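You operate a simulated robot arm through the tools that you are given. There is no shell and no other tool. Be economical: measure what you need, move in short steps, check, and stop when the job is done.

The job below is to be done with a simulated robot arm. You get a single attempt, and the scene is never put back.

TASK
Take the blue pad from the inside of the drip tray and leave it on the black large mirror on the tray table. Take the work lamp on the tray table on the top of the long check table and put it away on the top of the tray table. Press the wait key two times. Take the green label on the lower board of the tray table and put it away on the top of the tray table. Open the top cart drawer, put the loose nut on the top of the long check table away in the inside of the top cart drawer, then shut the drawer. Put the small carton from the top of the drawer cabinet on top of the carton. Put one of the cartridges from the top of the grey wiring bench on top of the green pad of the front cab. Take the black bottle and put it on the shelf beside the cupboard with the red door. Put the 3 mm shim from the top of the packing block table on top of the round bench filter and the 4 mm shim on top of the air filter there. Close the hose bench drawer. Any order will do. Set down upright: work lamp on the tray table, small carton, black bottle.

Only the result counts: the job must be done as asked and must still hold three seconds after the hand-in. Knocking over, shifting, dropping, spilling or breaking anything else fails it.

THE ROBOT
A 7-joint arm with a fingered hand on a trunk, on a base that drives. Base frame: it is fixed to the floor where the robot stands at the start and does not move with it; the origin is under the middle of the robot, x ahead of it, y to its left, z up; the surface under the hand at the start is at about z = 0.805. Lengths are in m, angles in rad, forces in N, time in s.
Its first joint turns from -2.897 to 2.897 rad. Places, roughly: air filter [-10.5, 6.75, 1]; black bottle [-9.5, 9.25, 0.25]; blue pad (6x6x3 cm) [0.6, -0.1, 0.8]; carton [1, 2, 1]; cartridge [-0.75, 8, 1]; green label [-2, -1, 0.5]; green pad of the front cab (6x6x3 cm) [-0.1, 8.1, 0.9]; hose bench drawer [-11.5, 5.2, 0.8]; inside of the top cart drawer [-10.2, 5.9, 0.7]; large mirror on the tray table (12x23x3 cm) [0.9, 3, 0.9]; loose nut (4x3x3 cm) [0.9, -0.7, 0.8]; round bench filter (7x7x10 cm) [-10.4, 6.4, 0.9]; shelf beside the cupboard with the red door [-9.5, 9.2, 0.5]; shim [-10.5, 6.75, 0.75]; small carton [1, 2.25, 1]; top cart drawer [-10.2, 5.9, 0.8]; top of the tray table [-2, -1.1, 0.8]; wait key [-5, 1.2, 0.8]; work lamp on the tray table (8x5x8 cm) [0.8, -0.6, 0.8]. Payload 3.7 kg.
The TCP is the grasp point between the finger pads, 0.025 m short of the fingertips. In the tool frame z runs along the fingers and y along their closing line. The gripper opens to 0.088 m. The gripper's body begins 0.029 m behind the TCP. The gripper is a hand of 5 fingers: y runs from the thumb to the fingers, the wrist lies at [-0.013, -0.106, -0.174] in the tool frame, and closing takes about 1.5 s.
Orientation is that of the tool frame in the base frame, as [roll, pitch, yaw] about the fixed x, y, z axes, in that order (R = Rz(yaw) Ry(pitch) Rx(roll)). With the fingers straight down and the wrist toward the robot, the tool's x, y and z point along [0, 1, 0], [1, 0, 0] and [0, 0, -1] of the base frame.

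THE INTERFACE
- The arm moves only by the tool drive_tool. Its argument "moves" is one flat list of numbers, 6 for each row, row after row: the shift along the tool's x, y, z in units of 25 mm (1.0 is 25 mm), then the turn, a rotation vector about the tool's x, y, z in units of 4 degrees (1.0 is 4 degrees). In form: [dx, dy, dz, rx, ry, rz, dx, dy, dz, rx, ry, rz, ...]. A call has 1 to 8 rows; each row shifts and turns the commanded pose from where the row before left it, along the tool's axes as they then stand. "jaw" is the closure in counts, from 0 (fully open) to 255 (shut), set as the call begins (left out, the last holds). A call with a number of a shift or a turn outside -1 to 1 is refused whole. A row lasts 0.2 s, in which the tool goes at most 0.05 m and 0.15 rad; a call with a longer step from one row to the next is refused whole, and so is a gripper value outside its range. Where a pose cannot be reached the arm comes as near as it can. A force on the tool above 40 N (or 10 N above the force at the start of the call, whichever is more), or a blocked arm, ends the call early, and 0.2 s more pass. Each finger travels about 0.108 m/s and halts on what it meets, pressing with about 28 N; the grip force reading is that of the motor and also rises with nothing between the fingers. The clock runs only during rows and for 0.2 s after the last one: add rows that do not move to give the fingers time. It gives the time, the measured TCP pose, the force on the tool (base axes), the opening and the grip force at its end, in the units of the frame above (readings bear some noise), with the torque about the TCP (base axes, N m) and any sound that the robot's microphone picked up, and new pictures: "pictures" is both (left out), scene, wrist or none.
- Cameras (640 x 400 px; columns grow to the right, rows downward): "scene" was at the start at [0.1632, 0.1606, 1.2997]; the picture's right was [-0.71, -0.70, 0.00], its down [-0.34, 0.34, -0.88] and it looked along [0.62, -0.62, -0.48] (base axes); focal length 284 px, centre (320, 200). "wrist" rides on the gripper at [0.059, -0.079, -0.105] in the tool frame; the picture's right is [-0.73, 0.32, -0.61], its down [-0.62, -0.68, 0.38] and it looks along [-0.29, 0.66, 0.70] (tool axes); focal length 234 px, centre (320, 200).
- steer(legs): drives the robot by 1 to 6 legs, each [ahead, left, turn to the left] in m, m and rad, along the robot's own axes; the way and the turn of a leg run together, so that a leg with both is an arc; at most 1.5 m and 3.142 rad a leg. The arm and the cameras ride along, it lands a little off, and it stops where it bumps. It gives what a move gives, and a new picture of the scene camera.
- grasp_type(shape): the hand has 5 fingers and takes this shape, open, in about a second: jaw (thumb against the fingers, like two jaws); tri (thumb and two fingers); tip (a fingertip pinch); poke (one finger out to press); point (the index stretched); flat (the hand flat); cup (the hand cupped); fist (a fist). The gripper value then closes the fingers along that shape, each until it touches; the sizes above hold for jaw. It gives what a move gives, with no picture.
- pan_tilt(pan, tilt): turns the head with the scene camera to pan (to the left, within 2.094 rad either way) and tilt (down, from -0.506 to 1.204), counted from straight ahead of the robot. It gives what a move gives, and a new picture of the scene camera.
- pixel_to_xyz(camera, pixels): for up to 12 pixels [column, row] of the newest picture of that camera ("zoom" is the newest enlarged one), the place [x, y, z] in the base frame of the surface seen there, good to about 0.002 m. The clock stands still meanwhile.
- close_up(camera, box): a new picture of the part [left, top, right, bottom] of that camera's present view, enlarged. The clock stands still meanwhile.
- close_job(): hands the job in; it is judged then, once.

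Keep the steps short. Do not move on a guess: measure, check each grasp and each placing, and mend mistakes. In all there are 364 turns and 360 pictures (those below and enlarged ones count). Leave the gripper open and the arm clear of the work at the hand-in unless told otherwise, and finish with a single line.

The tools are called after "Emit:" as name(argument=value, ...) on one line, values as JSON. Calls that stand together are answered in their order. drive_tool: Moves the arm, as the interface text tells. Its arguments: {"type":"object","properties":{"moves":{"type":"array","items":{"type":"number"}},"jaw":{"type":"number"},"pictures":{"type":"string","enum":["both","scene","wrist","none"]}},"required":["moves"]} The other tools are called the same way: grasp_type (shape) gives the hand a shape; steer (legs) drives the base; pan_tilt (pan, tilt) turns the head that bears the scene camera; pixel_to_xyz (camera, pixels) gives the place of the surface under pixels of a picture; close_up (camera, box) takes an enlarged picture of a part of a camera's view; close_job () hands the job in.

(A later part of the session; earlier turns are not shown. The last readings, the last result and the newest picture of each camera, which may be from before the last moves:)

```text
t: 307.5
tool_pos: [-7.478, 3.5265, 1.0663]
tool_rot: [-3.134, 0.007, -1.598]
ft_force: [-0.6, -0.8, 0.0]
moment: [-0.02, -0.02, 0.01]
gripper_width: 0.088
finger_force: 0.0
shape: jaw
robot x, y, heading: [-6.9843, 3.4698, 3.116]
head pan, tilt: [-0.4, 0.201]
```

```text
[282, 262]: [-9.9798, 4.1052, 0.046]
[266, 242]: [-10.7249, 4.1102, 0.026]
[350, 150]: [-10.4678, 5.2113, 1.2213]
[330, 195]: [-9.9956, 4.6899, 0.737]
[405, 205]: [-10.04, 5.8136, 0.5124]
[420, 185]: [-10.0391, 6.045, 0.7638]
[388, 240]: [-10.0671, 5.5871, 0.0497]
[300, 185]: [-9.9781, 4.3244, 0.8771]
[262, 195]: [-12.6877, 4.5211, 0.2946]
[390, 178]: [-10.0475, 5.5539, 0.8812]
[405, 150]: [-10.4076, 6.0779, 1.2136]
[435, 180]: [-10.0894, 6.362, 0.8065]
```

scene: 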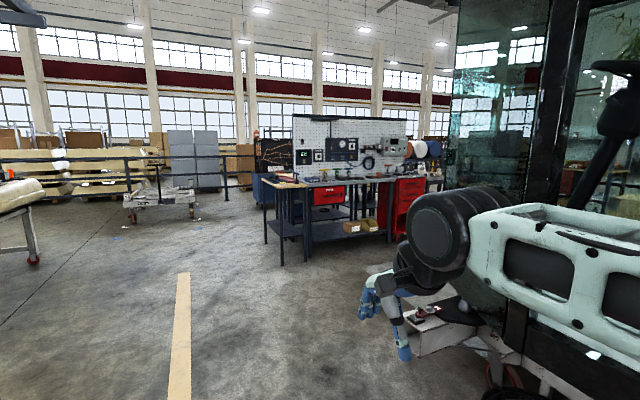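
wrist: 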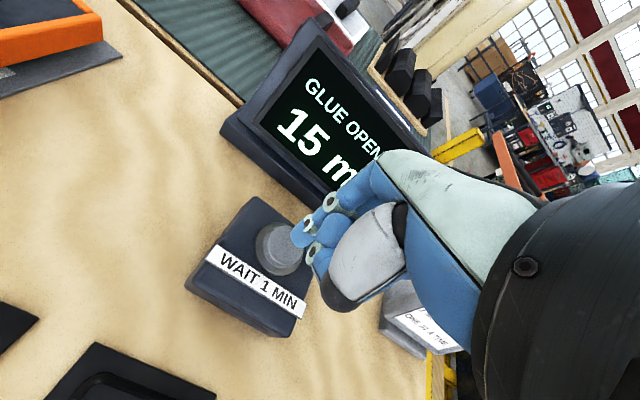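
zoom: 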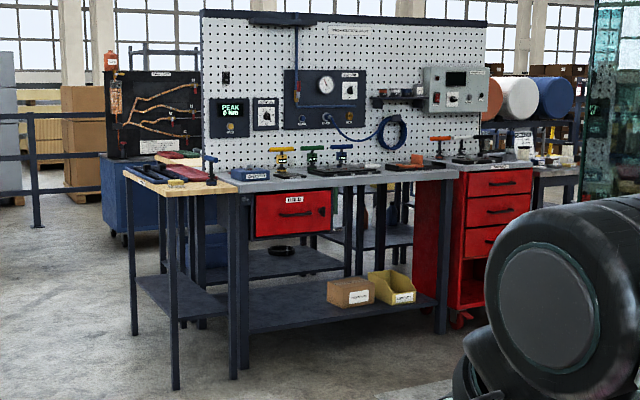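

The red cart's drawers face +x at x≈-10.04, y 5.6–6.1. I drive west 2 m more and look right.

Emit:
steer(legs=[[1.1, 0, 0], [1.0, 0, 0.02]])

Emit:
pan_tilt(pan=-1.2, tilt=0.4)

Emit:
pixel_to_xyz(camera="scene", pixels=[[620, 300], [560, 300], [500, 250], [450, 250], [400, 250], [300, 250], [200, 250], [100, 250], [50, 180], [600, 200]])

```text
t: 318.1
tool_pos: [-9.6119, 3.5385, 1.0658]
tool_rot: [-3.131, 0.006, -1.559]
ft_force: [-0.5, -0.4, 0.5]
moment: [0.01, 0.01, -0.03]
gripper_width: 0.0882
finger_force: 0.1
shape: jaw
robot x, y, heading: [-9.111, 3.5029, -3.126]
head pan, tilt: [-0.4, 0.201]
```

scene: 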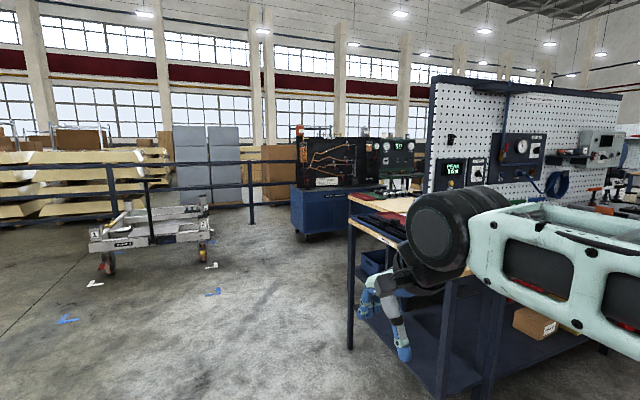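

```text
t: 319.2
tool_pos: [-9.6119, 3.5384, 1.0661]
tool_rot: [-3.134, 0.009, -1.559]
ft_force: [0.6, 0.0, 0.0]
moment: [0.01, 0.0, -0.01]
gripper_width: 0.0879
finger_force: 0.0
shape: jaw
robot x, y, heading: [-9.1153, 3.5083, -3.124]
head pan, tilt: [-1.201, 0.4]
```

scene: 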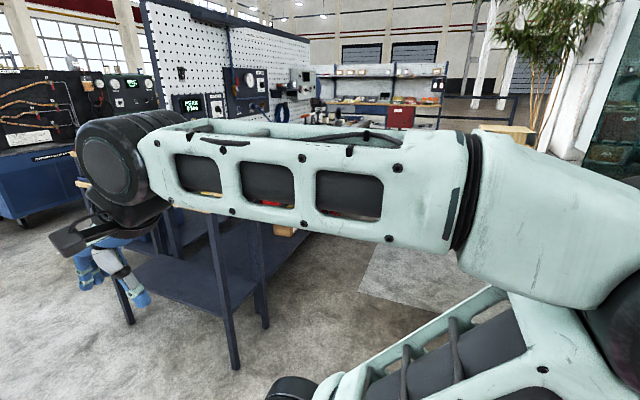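

```text
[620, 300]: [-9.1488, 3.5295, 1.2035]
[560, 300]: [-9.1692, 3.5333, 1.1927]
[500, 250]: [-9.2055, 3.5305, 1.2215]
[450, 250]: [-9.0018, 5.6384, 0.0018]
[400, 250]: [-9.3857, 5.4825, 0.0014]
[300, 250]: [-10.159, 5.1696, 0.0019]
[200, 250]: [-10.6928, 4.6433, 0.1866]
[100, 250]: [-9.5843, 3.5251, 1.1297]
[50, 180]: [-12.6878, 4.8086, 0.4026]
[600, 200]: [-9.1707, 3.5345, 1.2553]
```

I go first to the hose bench: west to x≈-11.8, then look north.

Emit:
steer(legs=[[1.3, 0, -0.015], [1.3, 0, 0]])

Emit:
pan_tilt(pan=-1.3, tilt=0.4)

```text
t: 332.0
tool_pos: [-12.2494, 3.5321, 1.0659]
tool_rot: [-3.132, 0.007, -1.576]
ft_force: [-0.3, 0.6, 0.1]
moment: [0.04, 0.03, 0.01]
gripper_width: 0.0881
finger_force: 0.0
shape: jaw
robot x, y, heading: [-11.7548, 3.492, 3.138]
head pan, tilt: [-1.201, 0.4]
```

scene: 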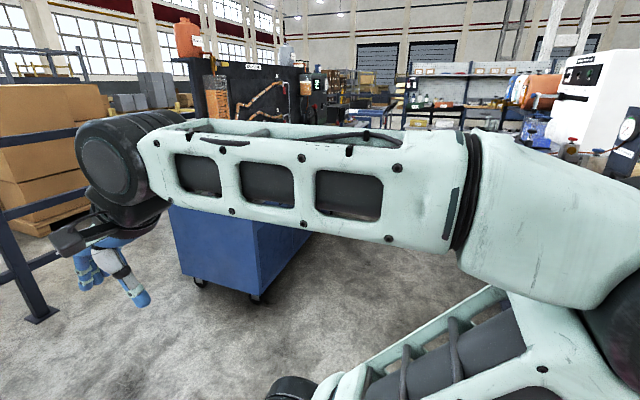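

```text
t: 332.7
tool_pos: [-12.25, 3.5348, 1.0668]
tool_rot: [-3.134, 0.006, -1.575]
ft_force: [0.7, -0.2, 0.4]
moment: [0.0, 0.02, 0.0]
gripper_width: 0.0881
finger_force: 0.0
shape: jaw
robot x, y, heading: [-11.7548, 3.4928, 3.138]
head pan, tilt: [-1.3, 0.4]
```

scene: 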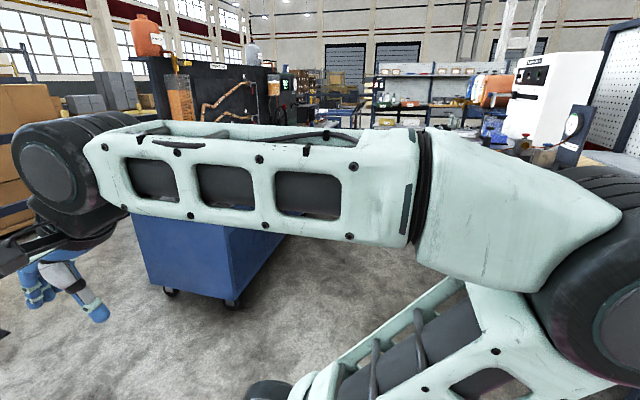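

The arm blocks the view, so I turn to face +y.

Emit:
steer(legs=[[0, 0, -1.57]])

Emit:
pan_tilt(pan=-0.1, tilt=0.45)

```text
t: 336.9
tool_pos: [-11.7254, 3.9872, 1.0667]
tool_rot: [-3.132, 0.005, -3.119]
ft_force: [0.9, 0.3, 0.0]
moment: [0.01, 0.01, -0.01]
gripper_width: 0.0879
finger_force: 0.0
shape: jaw
robot x, y, heading: [-11.7524, 3.4863, 1.594]
head pan, tilt: [-1.3, 0.4]
```

scene: 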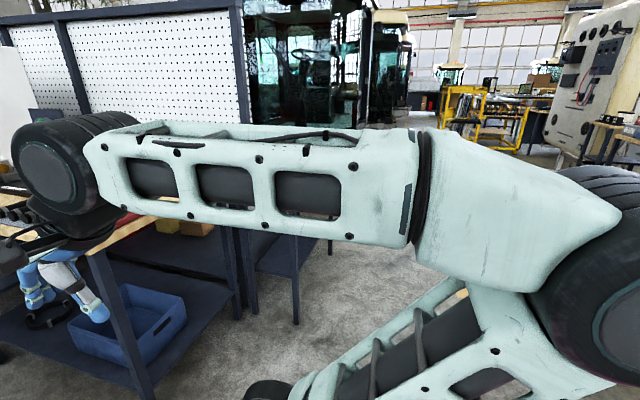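

```text
t: 338.2
tool_pos: [-11.727, 3.9862, 1.0659]
tool_rot: [-3.134, 0.008, -3.117]
ft_force: [-0.1, 0.3, 0.4]
moment: [0.03, -0.03, -0.03]
gripper_width: 0.0882
finger_force: 0.1
shape: jaw
robot x, y, heading: [-11.7523, 3.4912, 1.597]
head pan, tilt: [-0.099, 0.45]
```

scene: 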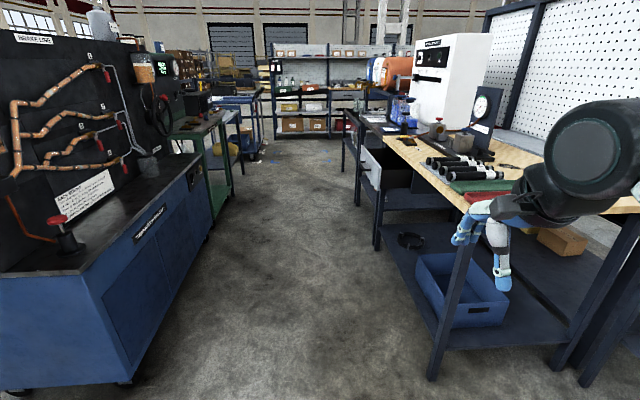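

The open drawer is at (372,168), sticking out toward -x. I measure it.

Emit:
close_up(camera="scene", box=[330, 100, 490, 220])

Emit:
pixel_to_xyz(camera="scene", pixels=[[371, 170], [364, 155], [383, 175], [366, 180], [400, 185], [390, 150], [410, 165], [440, 175], [350, 130], [345, 200], [377, 245], [430, 360]])

```text
3.33 times, centred on (410, 160) of scene
```

zoom: 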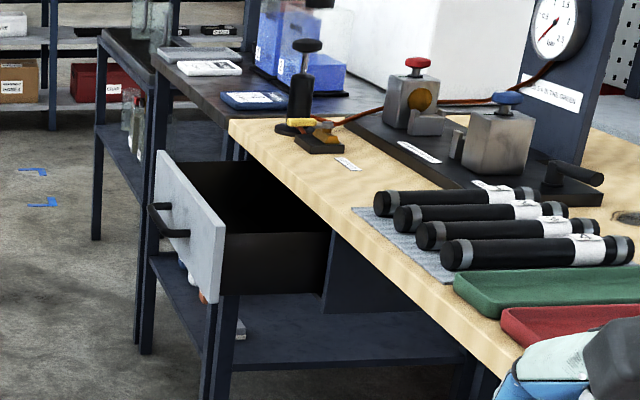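

```text
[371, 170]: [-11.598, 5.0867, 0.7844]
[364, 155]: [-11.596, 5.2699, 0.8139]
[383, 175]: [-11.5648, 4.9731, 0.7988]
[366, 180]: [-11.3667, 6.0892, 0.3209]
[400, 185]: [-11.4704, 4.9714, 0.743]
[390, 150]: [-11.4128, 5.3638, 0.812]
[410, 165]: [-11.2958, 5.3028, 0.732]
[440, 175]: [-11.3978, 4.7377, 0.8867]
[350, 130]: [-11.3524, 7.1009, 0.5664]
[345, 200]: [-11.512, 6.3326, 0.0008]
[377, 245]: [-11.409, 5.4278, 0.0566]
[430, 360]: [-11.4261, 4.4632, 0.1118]
```

Drawer front at x≈-11.60 (bench face -11.40), y 4.97–5.36, z 0.68–0.82, with a handle. I'll stand alongside facing +y and push the handle sideways (+x) with closed fingers. I drive up first.

Emit:
steer(legs=[[0.6, 0.1, -0.026], [0.55, 0.03, 0]])

Emit:
pan_tilt(pan=-0.35, tilt=0.75)

```text
t: 344.4
tool_pos: [-11.8566, 5.1309, 1.0656]
tool_rot: [-3.134, 0.008, 3.141]
ft_force: [-0.2, -0.5, 1.1]
moment: [-0.01, 0.0, 0.02]
gripper_width: 0.0881
finger_force: 0.0
shape: jaw
robot x, y, heading: [-11.8985, 4.6331, 1.573]
head pan, tilt: [-0.099, 0.45]
```

scene: 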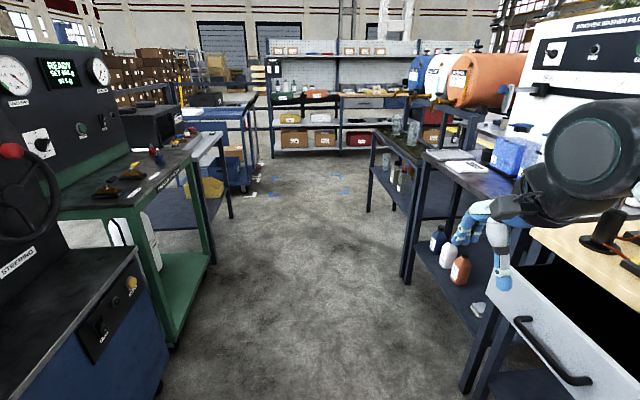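

```text
t: 345.2
tool_pos: [-11.8562, 5.1311, 1.0661]
tool_rot: [-3.132, 0.006, 3.141]
ft_force: [0.3, 0.9, -0.3]
moment: [0.01, 0.0, 0.03]
gripper_width: 0.0877
finger_force: 0.1
shape: jaw
robot x, y, heading: [-11.8964, 4.6387, 1.571]
head pan, tilt: [-0.351, 0.75]
```

scene: 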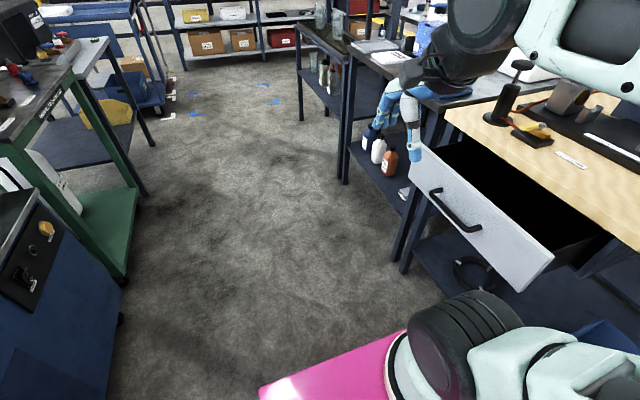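

Emit:
pixel_to_xyz(camera="scene", pixels=[[432, 193], [475, 228], [452, 215], [412, 160], [550, 260], [515, 285], [415, 185], [480, 205], [415, 155], [385, 335], [445, 110], [600, 215]])

Emit:
drive_tool(moves=[0, 0, 1, 0, 0, 0, 0, 0, 1, 0, 0, 0, 0, 0, 1, 0, 0, 0, 0, 0, 1, 0, 0, 0, 0, 0, 1, 0, 0, 0, 0, 0, 1, 0, 0, 0, 0, 0, 1, 0, 0, 0, 0, 0, 1, 0, 0, 0], jaw=255, pictures="none")

```text
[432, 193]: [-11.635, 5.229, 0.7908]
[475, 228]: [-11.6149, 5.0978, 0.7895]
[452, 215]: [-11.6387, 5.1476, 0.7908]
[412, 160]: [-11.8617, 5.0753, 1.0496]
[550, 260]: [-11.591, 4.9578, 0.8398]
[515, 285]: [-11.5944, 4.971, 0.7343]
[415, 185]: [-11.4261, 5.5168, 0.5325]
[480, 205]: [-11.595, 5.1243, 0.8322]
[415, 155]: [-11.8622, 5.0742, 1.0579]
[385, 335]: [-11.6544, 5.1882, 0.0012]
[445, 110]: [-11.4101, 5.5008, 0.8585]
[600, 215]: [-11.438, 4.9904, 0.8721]
```

```text
t: 347.0
tool_pos: [-11.8594, 5.1607, 0.9394]
tool_rot: [-3.132, 0.008, 3.14]
ft_force: [-0.2, 0.3, -0.1]
moment: [-0.01, -0.02, -0.02]
gripper_width: 0.0002
finger_force: 27.9
shape: jaw
out of reach, approached as far as the arm can: row 5, 6, 7, 8
robot x, y, heading: [-11.8973, 4.6352, 1.572]
head pan, tilt: [-0.351, 0.75]
```

The arm is too folded to go lower here. I back 0.2 while extending the arm 0.2, then lower.

Emit:
steer(legs=[[-0.2, 0, 0]])

Emit:
drive_tool(moves=[0, 1, 0, 0, 0, 0, 0, 1, 0, 0, 0, 0, 0, 1, 0, 0, 0, 0, 0, 1, 0, 0, 0, 0, 0, 1, 0, 0, 0, 0, 0, 1, 0, 0, 0, 0, 0, 1, 0.5, 0, 0, 0, 0, 0.6, 0.5, 0, 0, 0], pictures="none")

Emit:
drive_tool(moves=[0, 0, 1, 0, 0, 0, 0, 0, 1, 0, 0, 0, 0, 0, 1, 0, 0, 0, 0, 0, 1, 0, 0, 0, 0, 0, 0.8, 0, 0, 0], pictures="scene")

```text
t: 348.6
tool_pos: [-11.8591, 4.9599, 0.939]
tool_rot: [-3.13, 0.009, 3.137]
ft_force: [0.2, 0.0, 1.0]
moment: [0.02, 0.02, -0.01]
gripper_width: 0.0
finger_force: 28.4
shape: jaw
robot x, y, heading: [-11.8972, 4.4339, 1.571]
head pan, tilt: [-0.351, 0.75]
```

scene: 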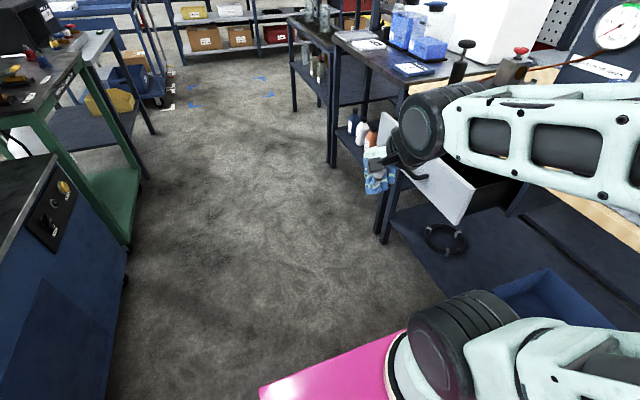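

```text
t: 350.4
tool_pos: [-11.8573, 5.1502, 0.9108]
tool_rot: [-3.132, 0.007, 3.138]
ft_force: [0.5, 0.3, -0.2]
moment: [-0.01, 0.01, 0.0]
gripper_width: 0.0001
finger_force: 28.4
shape: jaw
robot x, y, heading: [-11.8956, 4.436, 1.572]
head pan, tilt: [-0.351, 0.75]
```

```text
t: 351.6
tool_pos: [-11.8567, 5.1485, 0.7935]
tool_rot: [-3.122, 0.001, 3.133]
ft_force: [-5.6, -0.2, -0.8]
moment: [0.03, -0.46, -0.18]
gripper_width: 0.0
finger_force: 28.0
shape: jaw
robot x, y, heading: [-11.8956, 4.4334, 1.577]
head pan, tilt: [-0.351, 0.75]
```

scene: 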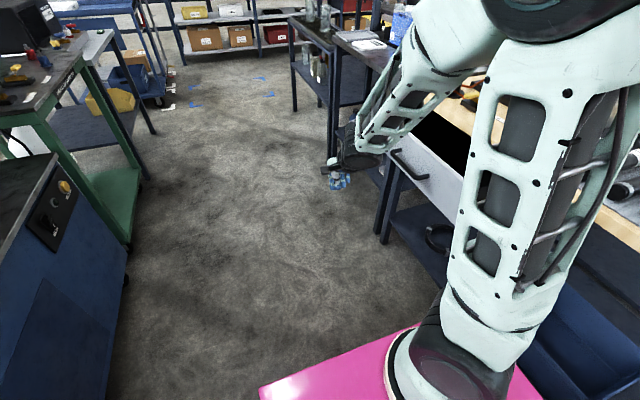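

A sideways force of -5.6 N appeared; I zoom to see what touches.

Emit:
close_up(camera="scene", box=[310, 80, 510, 220])

Emit:
pixel_to_xyz(camera="scene", pixels=[[405, 155], [428, 178], [445, 185], [370, 140], [395, 120], [350, 165], [340, 180], [455, 120], [430, 150], [465, 170]])

```text
2.86 times, centred on (410, 150) of scene
```

zoom: 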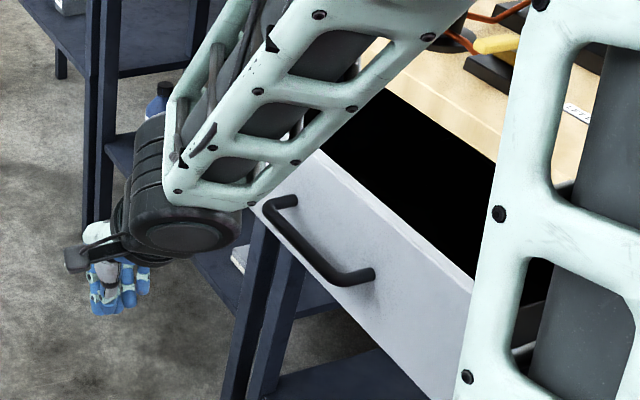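

```text
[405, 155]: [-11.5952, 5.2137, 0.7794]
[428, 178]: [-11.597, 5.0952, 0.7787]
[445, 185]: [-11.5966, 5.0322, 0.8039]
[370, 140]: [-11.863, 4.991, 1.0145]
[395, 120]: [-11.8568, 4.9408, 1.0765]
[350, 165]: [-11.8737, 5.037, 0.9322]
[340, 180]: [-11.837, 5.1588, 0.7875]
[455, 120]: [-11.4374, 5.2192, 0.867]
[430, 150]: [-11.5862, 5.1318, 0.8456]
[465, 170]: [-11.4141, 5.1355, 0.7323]
```

No contact visible. I push toward +x (7 rows) and watch the force.

Emit:
drive_tool(moves=[-1, 0, 0, 0, 0, 0, -1, 0, 0, 0, 0, 0, -1, 0, 0, 0, 0, 0, -1, 0, 0, 0, 0, 0, -1, 0, 0, 0, 0, 0, -1, 0, 0, 0, 0, 0], pictures="scene")

```text
t: 353.0
tool_pos: [-11.7065, 5.1496, 0.792]
tool_rot: [-3.131, 0.007, 3.139]
ft_force: [0.2, -0.5, 0.8]
moment: [0.02, -0.01, 0.02]
gripper_width: 0.0003
finger_force: 28.0
shape: jaw
robot x, y, heading: [-11.8942, 4.4355, 1.572]
head pan, tilt: [-0.351, 0.75]
```

scene: 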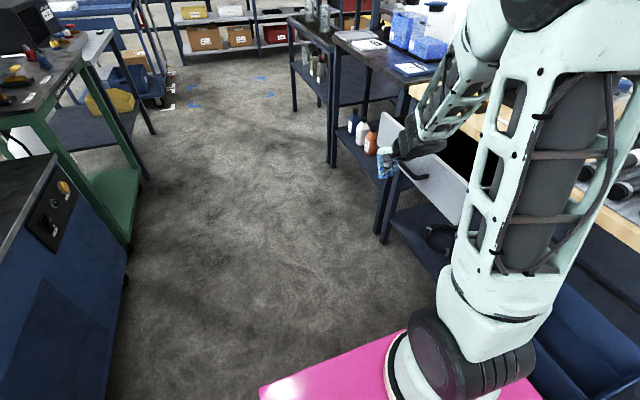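

Good, forces zero. I go on pushing the handle.

Emit:
drive_tool(moves=[-0.8, 0, 0, 0, 0, 0, -0.8, 0, 0, 0, 0, 0, -0.8, 0, 0, 0, 0, 0, -0.8, 0, 0, 0, 0, 0, -0.8, 0, 0, 0, 0, 0, -0.8, 0, 0, 0, 0, 0, -0.8, 0, 0, 0, 0, 0, -0.8, 0, 0, 0, 0, 0], pictures="scene")

```text
t: 354.8
tool_pos: [-11.547, 5.1465, 0.7945]
tool_rot: [-3.132, 0.006, 3.14]
ft_force: [-1.3, 0.1, -0.6]
moment: [-0.01, 0.0, 0.02]
gripper_width: 0.0
finger_force: 28.2
shape: jaw
robot x, y, heading: [-11.8951, 4.4329, 1.571]
head pan, tilt: [-0.351, 0.75]
```

scene: 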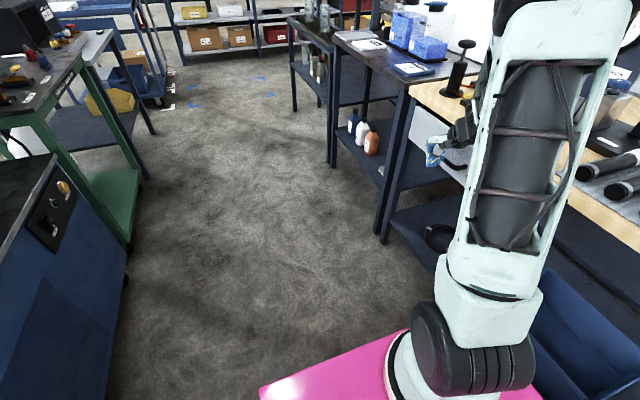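

Drawer is moving in. A few more rows until it stops.

Emit:
drive_tool(moves=[-0.6, 0, 0, 0, 0, 0, -0.6, 0, 0, 0, 0, 0, -0.5, 0, 0, 0, 0, 0, -0.5, 0, 0, 0, 0, 0, -0.4, 0, 0, 0, 0, 0, -0.4, 0, 0, 0, 0, 0], pictures="scene")

Emit:
pixel_to_xyz(camera="scene", pixels=[[455, 160], [440, 165], [430, 160], [425, 140], [420, 110]])

```text
t: 355.8
tool_pos: [-11.5057, 5.1524, 0.7951]
tool_rot: [-3.133, -0.007, -3.127]
ft_force: [-17.0, -2.7, 8.0]
moment: [0.01, -0.13, -0.02]
gripper_width: 0.0
finger_force: 27.7
shape: jaw
robot x, y, heading: [-11.8986, 4.4337, 1.574]
head pan, tilt: [-0.351, 0.75]
stopped in row 4: the force on the tool passed its limit at 50 N (the readings are from after the stop); the commanded pose is now the measured one
```

scene: 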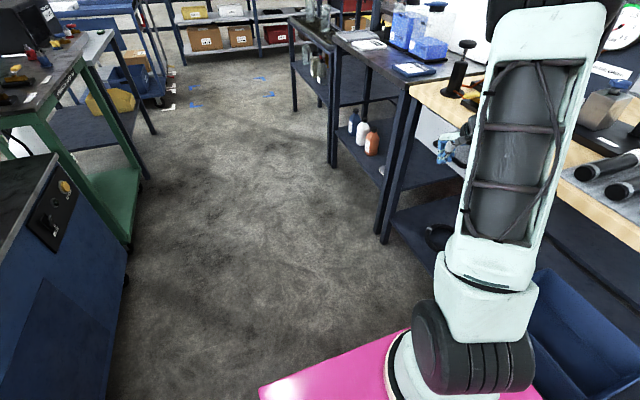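

```text
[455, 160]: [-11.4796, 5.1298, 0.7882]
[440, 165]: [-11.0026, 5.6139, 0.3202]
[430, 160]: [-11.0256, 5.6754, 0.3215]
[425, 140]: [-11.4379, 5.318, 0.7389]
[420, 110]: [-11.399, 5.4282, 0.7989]
```

It stopped firmly. I move the hand away and look whether it is flush.

Emit:
drive_tool(moves=[1, 0, 0, 0, 0, 0, 1, 0, 0, 0, 0, 0, 1, 0, 0, 0, 0, 0, 1, 0, 0, 0, 0, 0, 1, 0, -0.5, 0, 0, 0, 1, 0, -1, 0, 0, 0, 1, 0, -1, 0, 0, 0, 1, 0, -1, 0, 0, 0], pictures="none")

Emit:
steer(legs=[[-0.45, 0, 0]])

Emit:
close_up(camera="scene", box=[300, 20, 620, 220])

```text
t: 357.6
tool_pos: [-11.7031, 5.1491, 0.8803]
tool_rot: [-3.129, -0.002, -3.131]
ft_force: [-0.7, -0.4, -0.3]
moment: [0.02, -0.01, -0.01]
gripper_width: 0.0002
finger_force: 28.0
shape: jaw
robot x, y, heading: [-11.8952, 4.4331, 1.57]
head pan, tilt: [-0.351, 0.75]
```

```text
t: 360.3
tool_pos: [-11.7038, 4.7073, 0.8804]
tool_rot: [-3.132, -0.004, -3.132]
ft_force: [0.3, 0.2, -0.4]
moment: [0.02, 0.02, 0.01]
gripper_width: 0.0
finger_force: 28.0
shape: jaw
robot x, y, heading: [-11.8921, 3.9961, 1.577]
head pan, tilt: [-0.351, 0.75]
```

scene: 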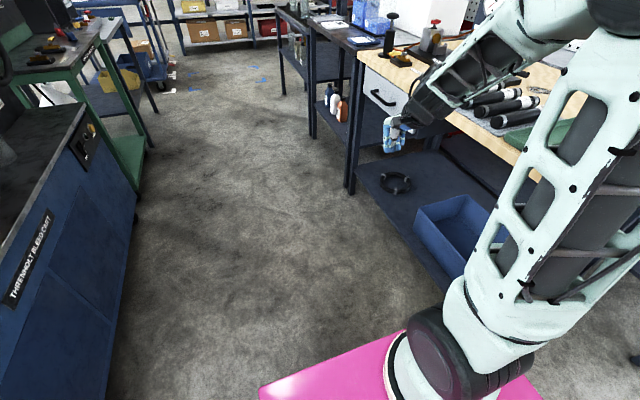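

```text
2.00 times, centred on (460, 120) of scene
```

zoom: 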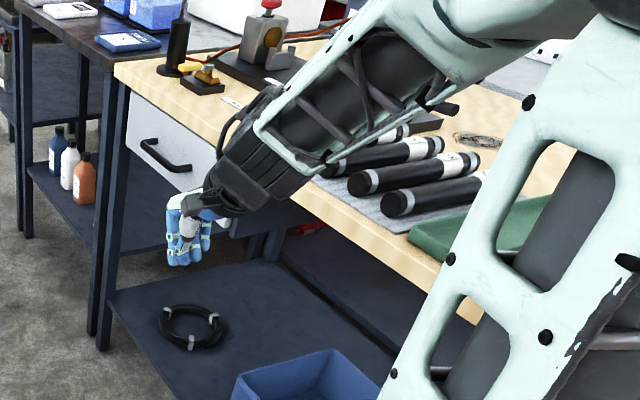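

Emit:
pixel_to_xyz(camera="zoom", pixels=[[140, 115], [200, 180], [130, 140], [120, 80], [400, 240], [255, 222], [117, 150]])

```text
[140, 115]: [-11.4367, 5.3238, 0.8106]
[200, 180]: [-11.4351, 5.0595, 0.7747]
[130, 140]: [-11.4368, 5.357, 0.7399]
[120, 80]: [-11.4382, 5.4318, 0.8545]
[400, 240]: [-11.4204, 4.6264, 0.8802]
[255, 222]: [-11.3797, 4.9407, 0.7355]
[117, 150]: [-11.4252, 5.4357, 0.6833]
```

The drawer is flush with the bench edge: closed. Now the red cart: I raise and retract the arm, then drive round to face it.

Emit:
drive_tool(moves=[0.5, -1, -1, 0, 0, 0, 0.5, -1, -1, 0, 0, 0, 0.5, -1, -1, 0, 0, 0, 0.5, -1, -1, 0, 0, 0, 0, -1, -1, 0, 0, 0, 0, -0.5, -1, 0, 0, 0, 0, 0, -1, 0, 0, 0], jaw=0, pictures="none")

Emit:
steer(legs=[[-0.5, 0, 0], [0, -1.3, 0], [0, -1.3, 0], [1.2, 0, 0], [1.15, 0, 0], [0, 0, 1.565]])

Emit:
pan_tilt(pan=0.2, tilt=0.5)

```text
t: 361.9
tool_pos: [-11.7517, 4.5697, 1.0559]
tool_rot: [-3.133, -0.004, -3.13]
ft_force: [0.4, 0.4, -0.3]
moment: [0.01, 0.0, -0.03]
gripper_width: 0.0875
finger_force: 0.2
shape: jaw
robot x, y, heading: [-11.8968, 3.9957, 1.569]
head pan, tilt: [-0.351, 0.75]
```

```text
t: 392.1
tool_pos: [-9.9333, 6.0202, 1.0559]
tool_rot: [-3.132, -0.003, -1.506]
ft_force: [0.2, 0.0, -0.5]
moment: [-0.04, -0.03, -0.01]
gripper_width: 0.0877
finger_force: 0.0
shape: jaw
robot x, y, heading: [-9.353, 5.9097, -3.081]
head pan, tilt: [-0.351, 0.75]
```

scene: 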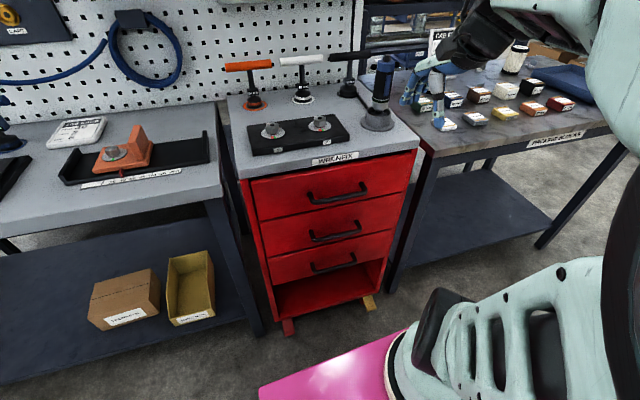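

```text
t: 393.1
tool_pos: [-9.9348, 6.0209, 1.0556]
tool_rot: [-3.133, -0.003, -1.506]
ft_force: [-0.1, -0.2, 0.4]
moment: [-0.01, -0.02, -0.02]
gripper_width: 0.0879
finger_force: 0.1
shape: jaw
robot x, y, heading: [-9.3516, 5.9028, -3.082]
head pan, tilt: [0.201, 0.499]
```

scene: 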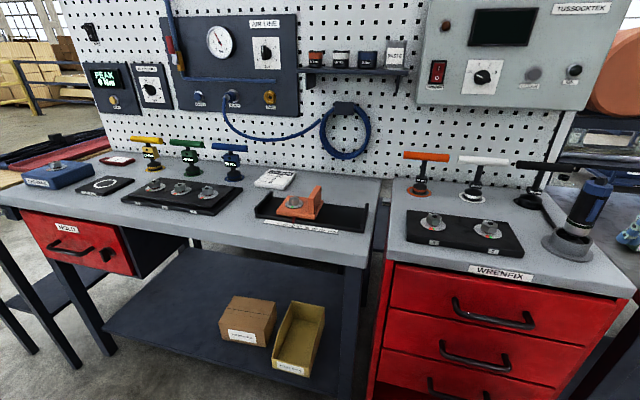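

I measure the top cart drawer handle.

Emit:
pixel_to_xyz(camera="scene", pixels=[[457, 305], [480, 318], [510, 325], [530, 324], [535, 315], [395, 275], [615, 305], [550, 360], [500, 285], [480, 265], [560, 235], [600, 260]])

Emit:
close_up(camera="scene", box=[380, 250, 640, 400])

```text
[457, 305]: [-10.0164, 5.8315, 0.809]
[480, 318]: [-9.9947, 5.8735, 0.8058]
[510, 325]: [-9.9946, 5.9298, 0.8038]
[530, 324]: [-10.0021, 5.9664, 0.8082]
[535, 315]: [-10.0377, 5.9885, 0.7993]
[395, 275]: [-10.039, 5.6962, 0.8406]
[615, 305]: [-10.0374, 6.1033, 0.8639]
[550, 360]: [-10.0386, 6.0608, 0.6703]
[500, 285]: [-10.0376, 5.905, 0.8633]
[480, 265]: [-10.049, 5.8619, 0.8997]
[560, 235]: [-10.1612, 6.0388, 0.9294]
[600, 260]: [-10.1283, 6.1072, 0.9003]
```

```text
2.46 times, centred on (510, 325) of scene
```

zoom: 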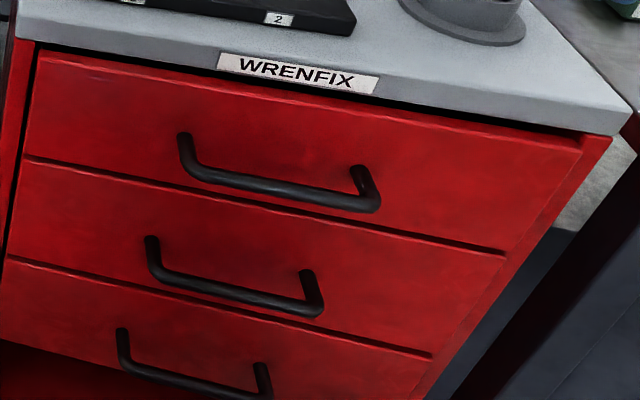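

Handle bar: y 5.83–5.97, x≈-10.00, z 0.806, with a 3 cm gap to the panel. I'll pinch the bar with the hand tilted 35° forward and the jaw nearly closed, then pull with the base. First I align the base and tilt the hand.

Emit:
steer(legs=[[-0.12, 0.13, -0.06]])

Emit:
drive_tool(moves=[0, 0.5, 0.5, -1, 0, 0, 0, 0.5, 0.5, -1, 0, 0, 0, 0.5, 0.5, -1, 0, 0, 0, 0.5, 0.5, -1, 0, 0, 0, 0, 0, -1, 0, 0, 0, 0, 0, -1, 0, 0, 0, 0, 0, -1, 0, 0, 0, 0, 0, -1, 0, 0], jaw=165, pictures="none")

Emit:
pan_tilt(pan=-0.1, tilt=0.65)

```text
t: 394.6
tool_pos: [-9.8009, 5.9322, 1.0564]
tool_rot: [-3.133, -0.005, -1.566]
ft_force: [-0.4, 0.4, 0.3]
moment: [0.01, 0.01, 0.02]
gripper_width: 0.0878
finger_force: 0.0
shape: jaw
robot x, y, heading: [-9.2275, 5.7813, 3.139]
head pan, tilt: [0.201, 0.499]
```

scene: 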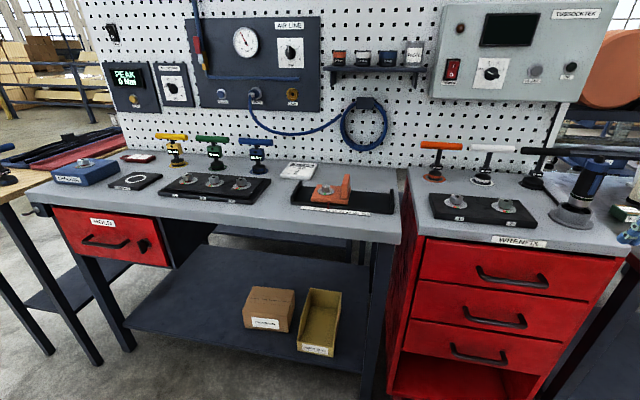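

```text
t: 396.4
tool_pos: [-9.8561, 5.9314, 1.0107]
tool_rot: [2.591, 0.0, -1.569]
ft_force: [-0.2, 0.7, 0.4]
moment: [-0.03, 0.01, 0.0]
gripper_width: 0.0316
finger_force: 0.1
shape: jaw
robot x, y, heading: [-9.2295, 5.7815, 3.138]
head pan, tilt: [0.201, 0.499]
```

```text
t: 397.2
tool_pos: [-9.8557, 5.9298, 1.0098]
tool_rot: [2.594, -0.002, -1.568]
ft_force: [0.6, 0.6, -0.5]
moment: [0.03, -0.03, 0.0]
gripper_width: 0.0313
finger_force: 0.0
shape: jaw
robot x, y, heading: [-9.2255, 5.7804, 3.139]
head pan, tilt: [-0.099, 0.649]
```

scene: 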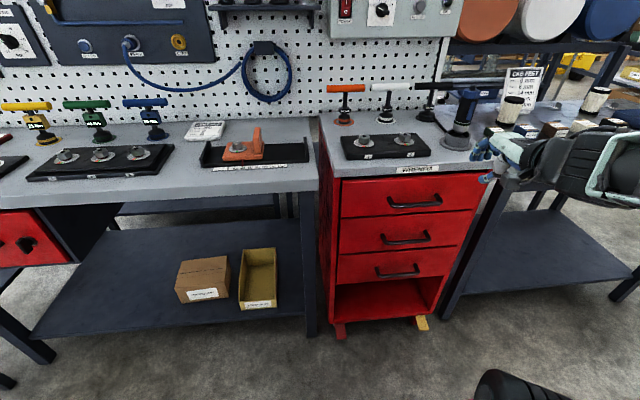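

Hand tilted 31°, jaw 0.031. I move to the pre-grasp point in front of/above the bar.

Emit:
drive_tool(moves=[0.17, 0.1, 0.924, 0, 0, 0, 0.17, 0.1, 0.924, 0, 0, 0, 0.17, 0.1, 0.924, 0, 0, 0, 0.17, 0.1, 0.924, 0, 0, 0, 0.17, 0.1, 0.924, 0, 0, 0, 0.17, 0.1, 0.924, 0, 0, 0, 0.17, 0.1, 0.924, 0, 0, 0], pictures="both")

```text
t: 398.8
tool_pos: [-9.9577, 5.9042, 0.8854]
tool_rot: [2.593, -0.004, -1.568]
ft_force: [0.5, 0.5, 0.9]
moment: [0.01, 0.01, -0.01]
gripper_width: 0.0314
finger_force: 0.0
shape: jaw
out of reach, approached as far as the arm can: row 4
robot x, y, heading: [-9.2281, 5.7814, 3.141]
head pan, tilt: [-0.099, 0.649]
```

scene: 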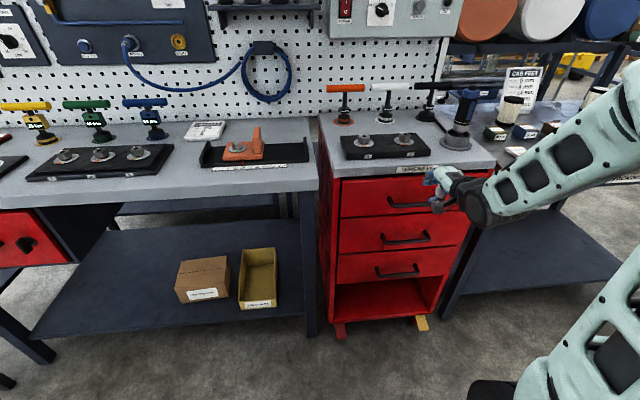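
wrist: 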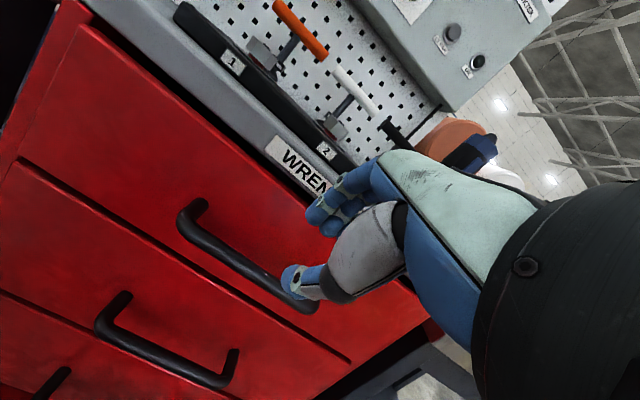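

Emit:
pixel_to_xyz(camera="wrist", pixels=[[292, 272], [310, 212], [318, 225], [325, 200], [240, 262], [205, 238], [300, 302], [280, 290]])

```text
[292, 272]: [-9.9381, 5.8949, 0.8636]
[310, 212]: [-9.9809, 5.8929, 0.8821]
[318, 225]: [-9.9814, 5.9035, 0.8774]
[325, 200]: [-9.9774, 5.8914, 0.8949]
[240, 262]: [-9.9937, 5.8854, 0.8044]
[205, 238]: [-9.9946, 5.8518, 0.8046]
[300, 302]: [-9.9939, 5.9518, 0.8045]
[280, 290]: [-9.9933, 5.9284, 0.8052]
```

I advance along the fingers 0.077 so the fingers pass behind the bar and the thumb in front.

Emit:
drive_tool(moves=[0, -0.1, 0.8, 0, 0, 0, 0, -0.1, 0.8, 0, 0, 0, 0, 0, 0.8, 0, 0, 0, 0, 0, 0.68, 0, 0, 0], pictures="wrist")

```text
t: 399.8
tool_pos: [-9.9915, 5.9009, 0.8154]
tool_rot: [2.59, -0.003, -1.567]
ft_force: [-0.2, -0.4, -0.5]
moment: [-0.03, -0.02, 0.03]
gripper_width: 0.0311
finger_force: 0.0
shape: jaw
robot x, y, heading: [-9.2259, 5.7842, 3.137]
head pan, tilt: [-0.099, 0.649]
```

wrist: 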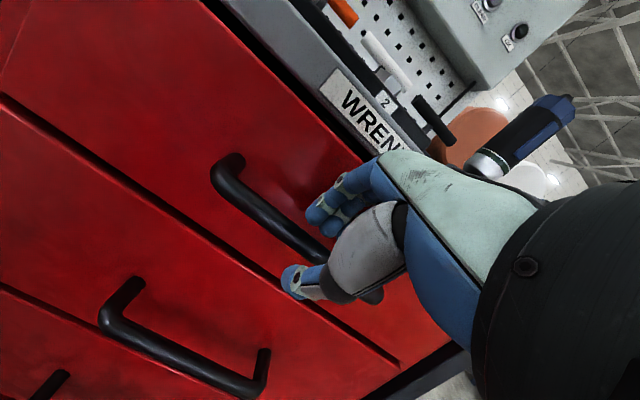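

The bar lies between thumb and fingers. I close.

Emit:
drive_tool(moves=[0, 0, 0.1, 0, 0, 0, 0, 0, 0, 0, 0, 0, 0, 0, 0, 0, 0, 0, 0, 0, 0, 0, 0, 0], jaw=255, pictures="wrist")

Emit:
steer(legs=[[-0.12, 0, 0]])

```text
t: 400.8
tool_pos: [-9.9935, 5.9015, 0.8135]
tool_rot: [2.593, -0.004, -1.564]
ft_force: [1.3, -1.0, -3.5]
moment: [0.08, -0.02, 0.04]
gripper_width: 0.01
finger_force: 28.2
shape: jaw
robot x, y, heading: [-9.2267, 5.7847, 3.139]
head pan, tilt: [-0.099, 0.649]
```

wrist: 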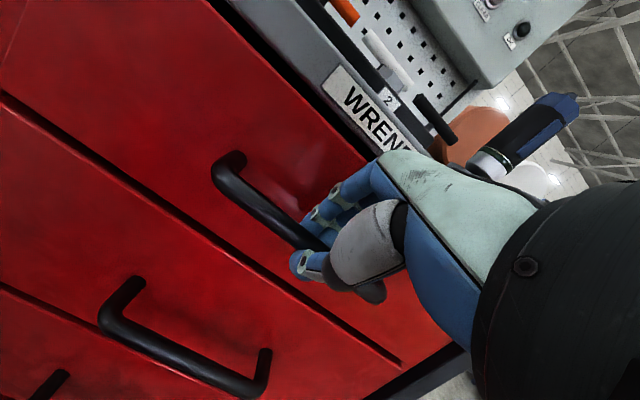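

```text
t: 402.0
tool_pos: [-9.8741, 5.9025, 0.8136]
tool_rot: [2.594, -0.002, -1.567]
ft_force: [-1.0, -1.6, -5.9]
moment: [-0.01, 0.01, 0.1]
gripper_width: 0.0095
finger_force: 28.3
shape: jaw
robot x, y, heading: [-9.1076, 5.78, 3.14]
head pan, tilt: [-0.099, 0.649]
```

scene: 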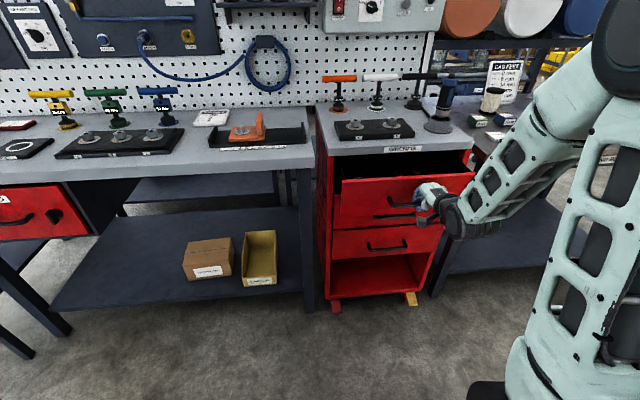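

The drawer follows. I pull 0.13 more.

Emit:
steer(legs=[[-0.13, 0, 0]])

Emit:
drive_tool(moves=[0, 0, 0, 0, 0, 0, 0, 0, 0, 0, 0, 0, 0, 0, 0, 0, 0, 0], jaw=165, pictures="none")

Emit:
drive_tool(moves=[0, 0, -1, 0, 0, 0, 0, 0, -1, 0, 0, 0, 0, 0, -1, 0, 0, 0, 0, 0, -1, 0, 0, 0, 0, 0, -1, 0, 0, 0, 0, 0, -1, 0, 0, 0, 0, 0, -1, 0, 0, 0], pictures="both")

```text
t: 403.3
tool_pos: [-9.7435, 5.9013, 0.8127]
tool_rot: [2.592, -0.004, -1.568]
ft_force: [-0.6, 3.6, -5.2]
moment: [0.15, -0.05, 0.03]
gripper_width: 0.0096
finger_force: 28.2
shape: jaw
robot x, y, heading: [-8.9759, 5.7796, 3.138]
head pan, tilt: [-0.099, 0.649]
```

scene: 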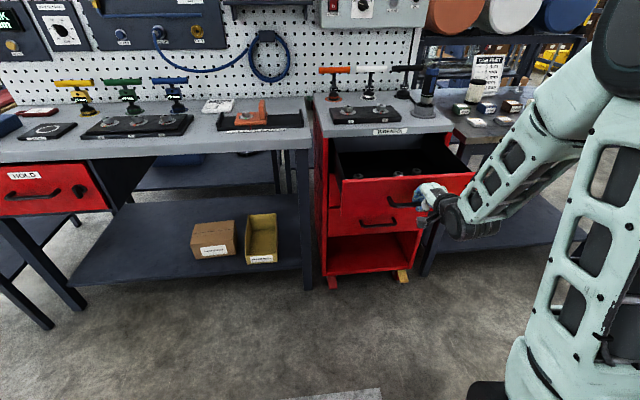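

```text
t: 404.1
tool_pos: [-9.7435, 5.9022, 0.8143]
tool_rot: [2.591, -0.004, -1.569]
ft_force: [-0.3, 0.2, -0.6]
moment: [0.01, 0.03, 0.01]
gripper_width: 0.0309
finger_force: 0.1
shape: jaw
robot x, y, heading: [-8.9765, 5.7806, 3.135]
head pan, tilt: [-0.099, 0.649]
```

```text
t: 405.7
tool_pos: [-9.6567, 5.9024, 0.9665]
tool_rot: [2.595, -0.002, -1.568]
ft_force: [0.3, 0.4, -0.1]
moment: [-0.01, 0.0, -0.01]
gripper_width: 0.031
finger_force: 0.0
shape: jaw
out of reach, approached as far as the arm can: row 3
robot x, y, heading: [-8.9785, 5.7815, 3.134]
head pan, tilt: [-0.099, 0.649]
```

scene: 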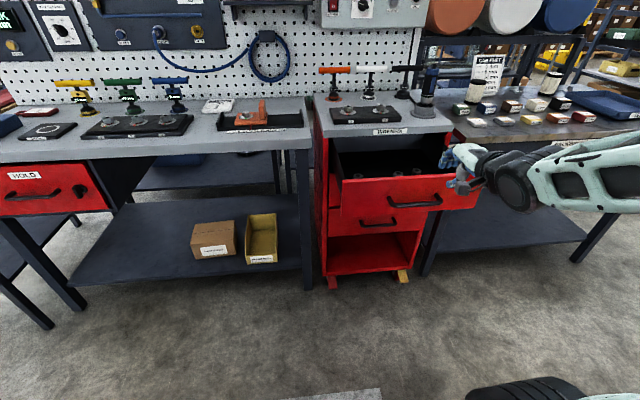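
wrist: 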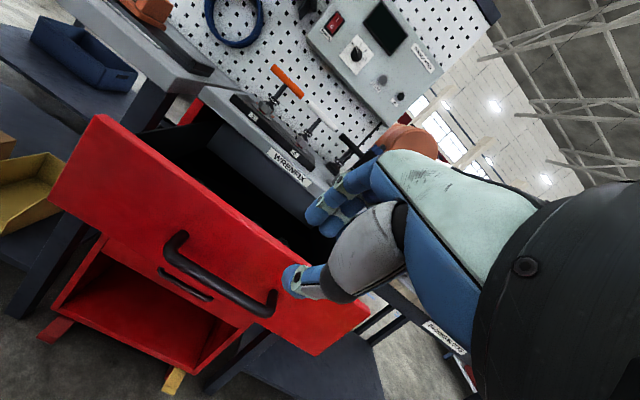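

The drawer is open 0.25. Next the packing block table to the right. I level the hand and move over.

Emit:
drive_tool(moves=[0, 0, 0, 1, 0, 0, 0, 0, 0, 1, 0, 0, 0, 0, 0, 1, 0, 0, 0, 0, 0, 1, 0, 0, 0, 0, -0.5, 1, 0, 0, 0, 0, -0.5, 1, 0, 0, 0, 0, -1, 1, 0, 0, 0, 0, -1, 0.87, 0, 0], jaw=0, pictures="none")

Emit:
steer(legs=[[0, -0.85, 0], [0.3, 0, 0]])

Emit:
pan_tilt(pan=0.15, tilt=0.6)

```text
t: 407.5
tool_pos: [-9.6465, 5.902, 1.0399]
tool_rot: [-3.137, -0.003, -1.569]
ft_force: [0.6, 0.2, 0.6]
moment: [0.0, -0.01, 0.01]
gripper_width: 0.0877
finger_force: 0.1
shape: jaw
robot x, y, heading: [-8.9771, 5.7812, 3.132]
head pan, tilt: [-0.099, 0.649]
```

```text
t: 413.6
tool_pos: [-9.9404, 6.7509, 1.0406]
tool_rot: [3.14, -0.004, -1.573]
ft_force: [0.4, -0.3, 0.0]
moment: [0.03, -0.01, 0.03]
gripper_width: 0.0879
finger_force: 0.0
shape: jaw
robot x, y, heading: [-9.2694, 6.628, 3.132]
head pan, tilt: [-0.099, 0.649]
```

scene: 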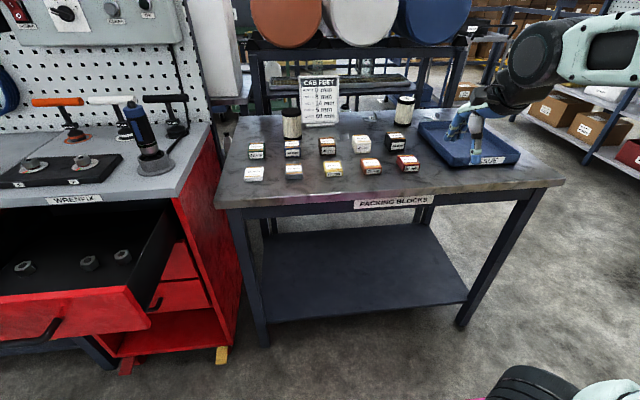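

```text
t: 414.4
tool_pos: [-9.9418, 6.7515, 1.0398]
tool_rot: [3.142, -0.002, -1.574]
ft_force: [-0.7, 0.0, -0.5]
moment: [-0.02, 0.02, 0.01]
gripper_width: 0.0878
finger_force: 0.0
shape: jaw
robot x, y, heading: [-9.2686, 6.6262, 3.134]
head pan, tilt: [0.15, 0.6]
```

scene: 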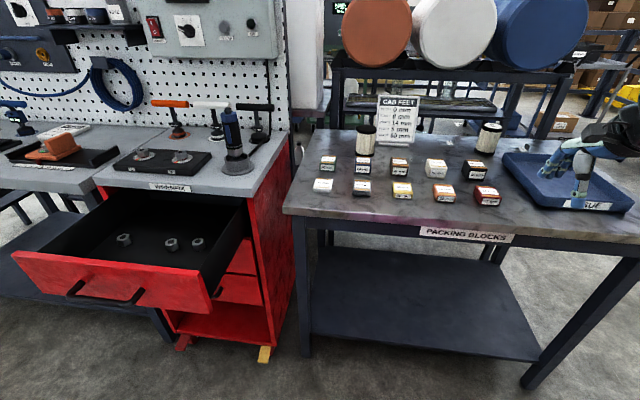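

Emit:
close_up(camera="scene", box=[290, 85, 530, 225])

Emit:
close_up(camera="scene", box=[300, 140, 400, 205])

Emit:
close_up(camera="scene", box=[400, 145, 510, 215])

```text
2.67 times, centred on (410, 155) of scene
```

zoom: 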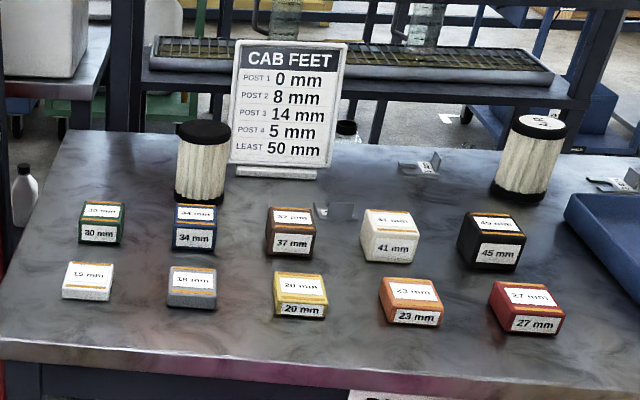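

```text
6.15 times, centred on (350, 172) of scene
```

zoom: 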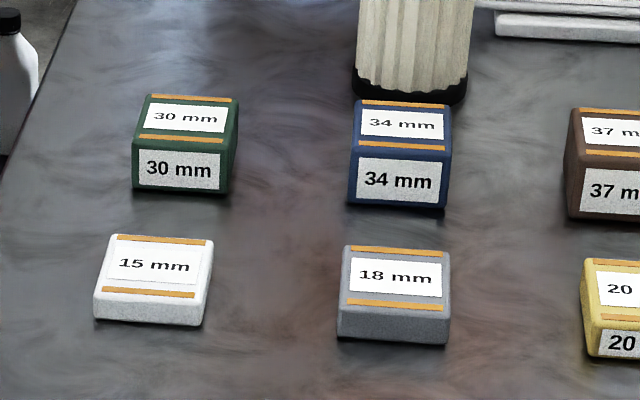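

```text
5.71 times, centred on (455, 180) of scene
```

zoom: 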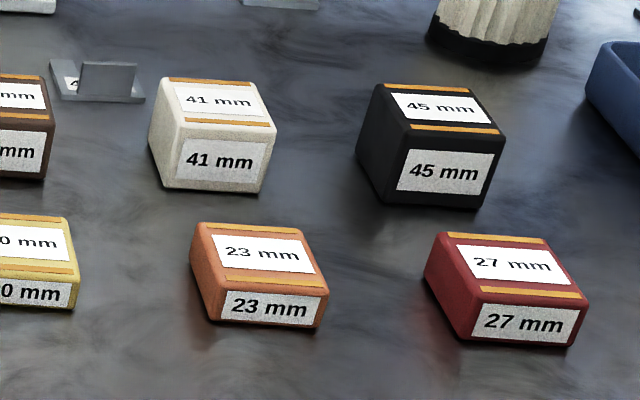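

The shims are the small grey plates with upright tabs at zoom (332,210), (420,163), (625,183). I zoom on each to read the labels.

Emit:
close_up(camera="scene", box=[395, 135, 475, 185])

Emit:
close_up(camera="scene", box=[500, 130, 580, 180])

```text
8.00 times, centred on (435, 160) of scene
```

zoom: 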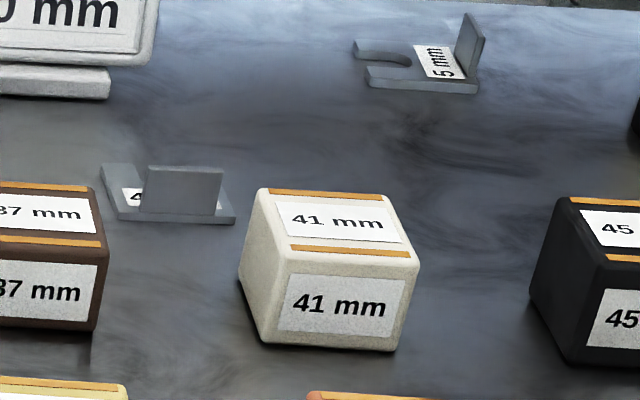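

```text
8.00 times, centred on (540, 155) of scene
```

zoom: 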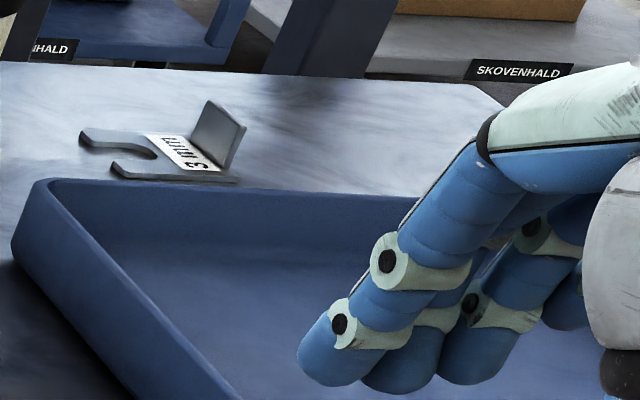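

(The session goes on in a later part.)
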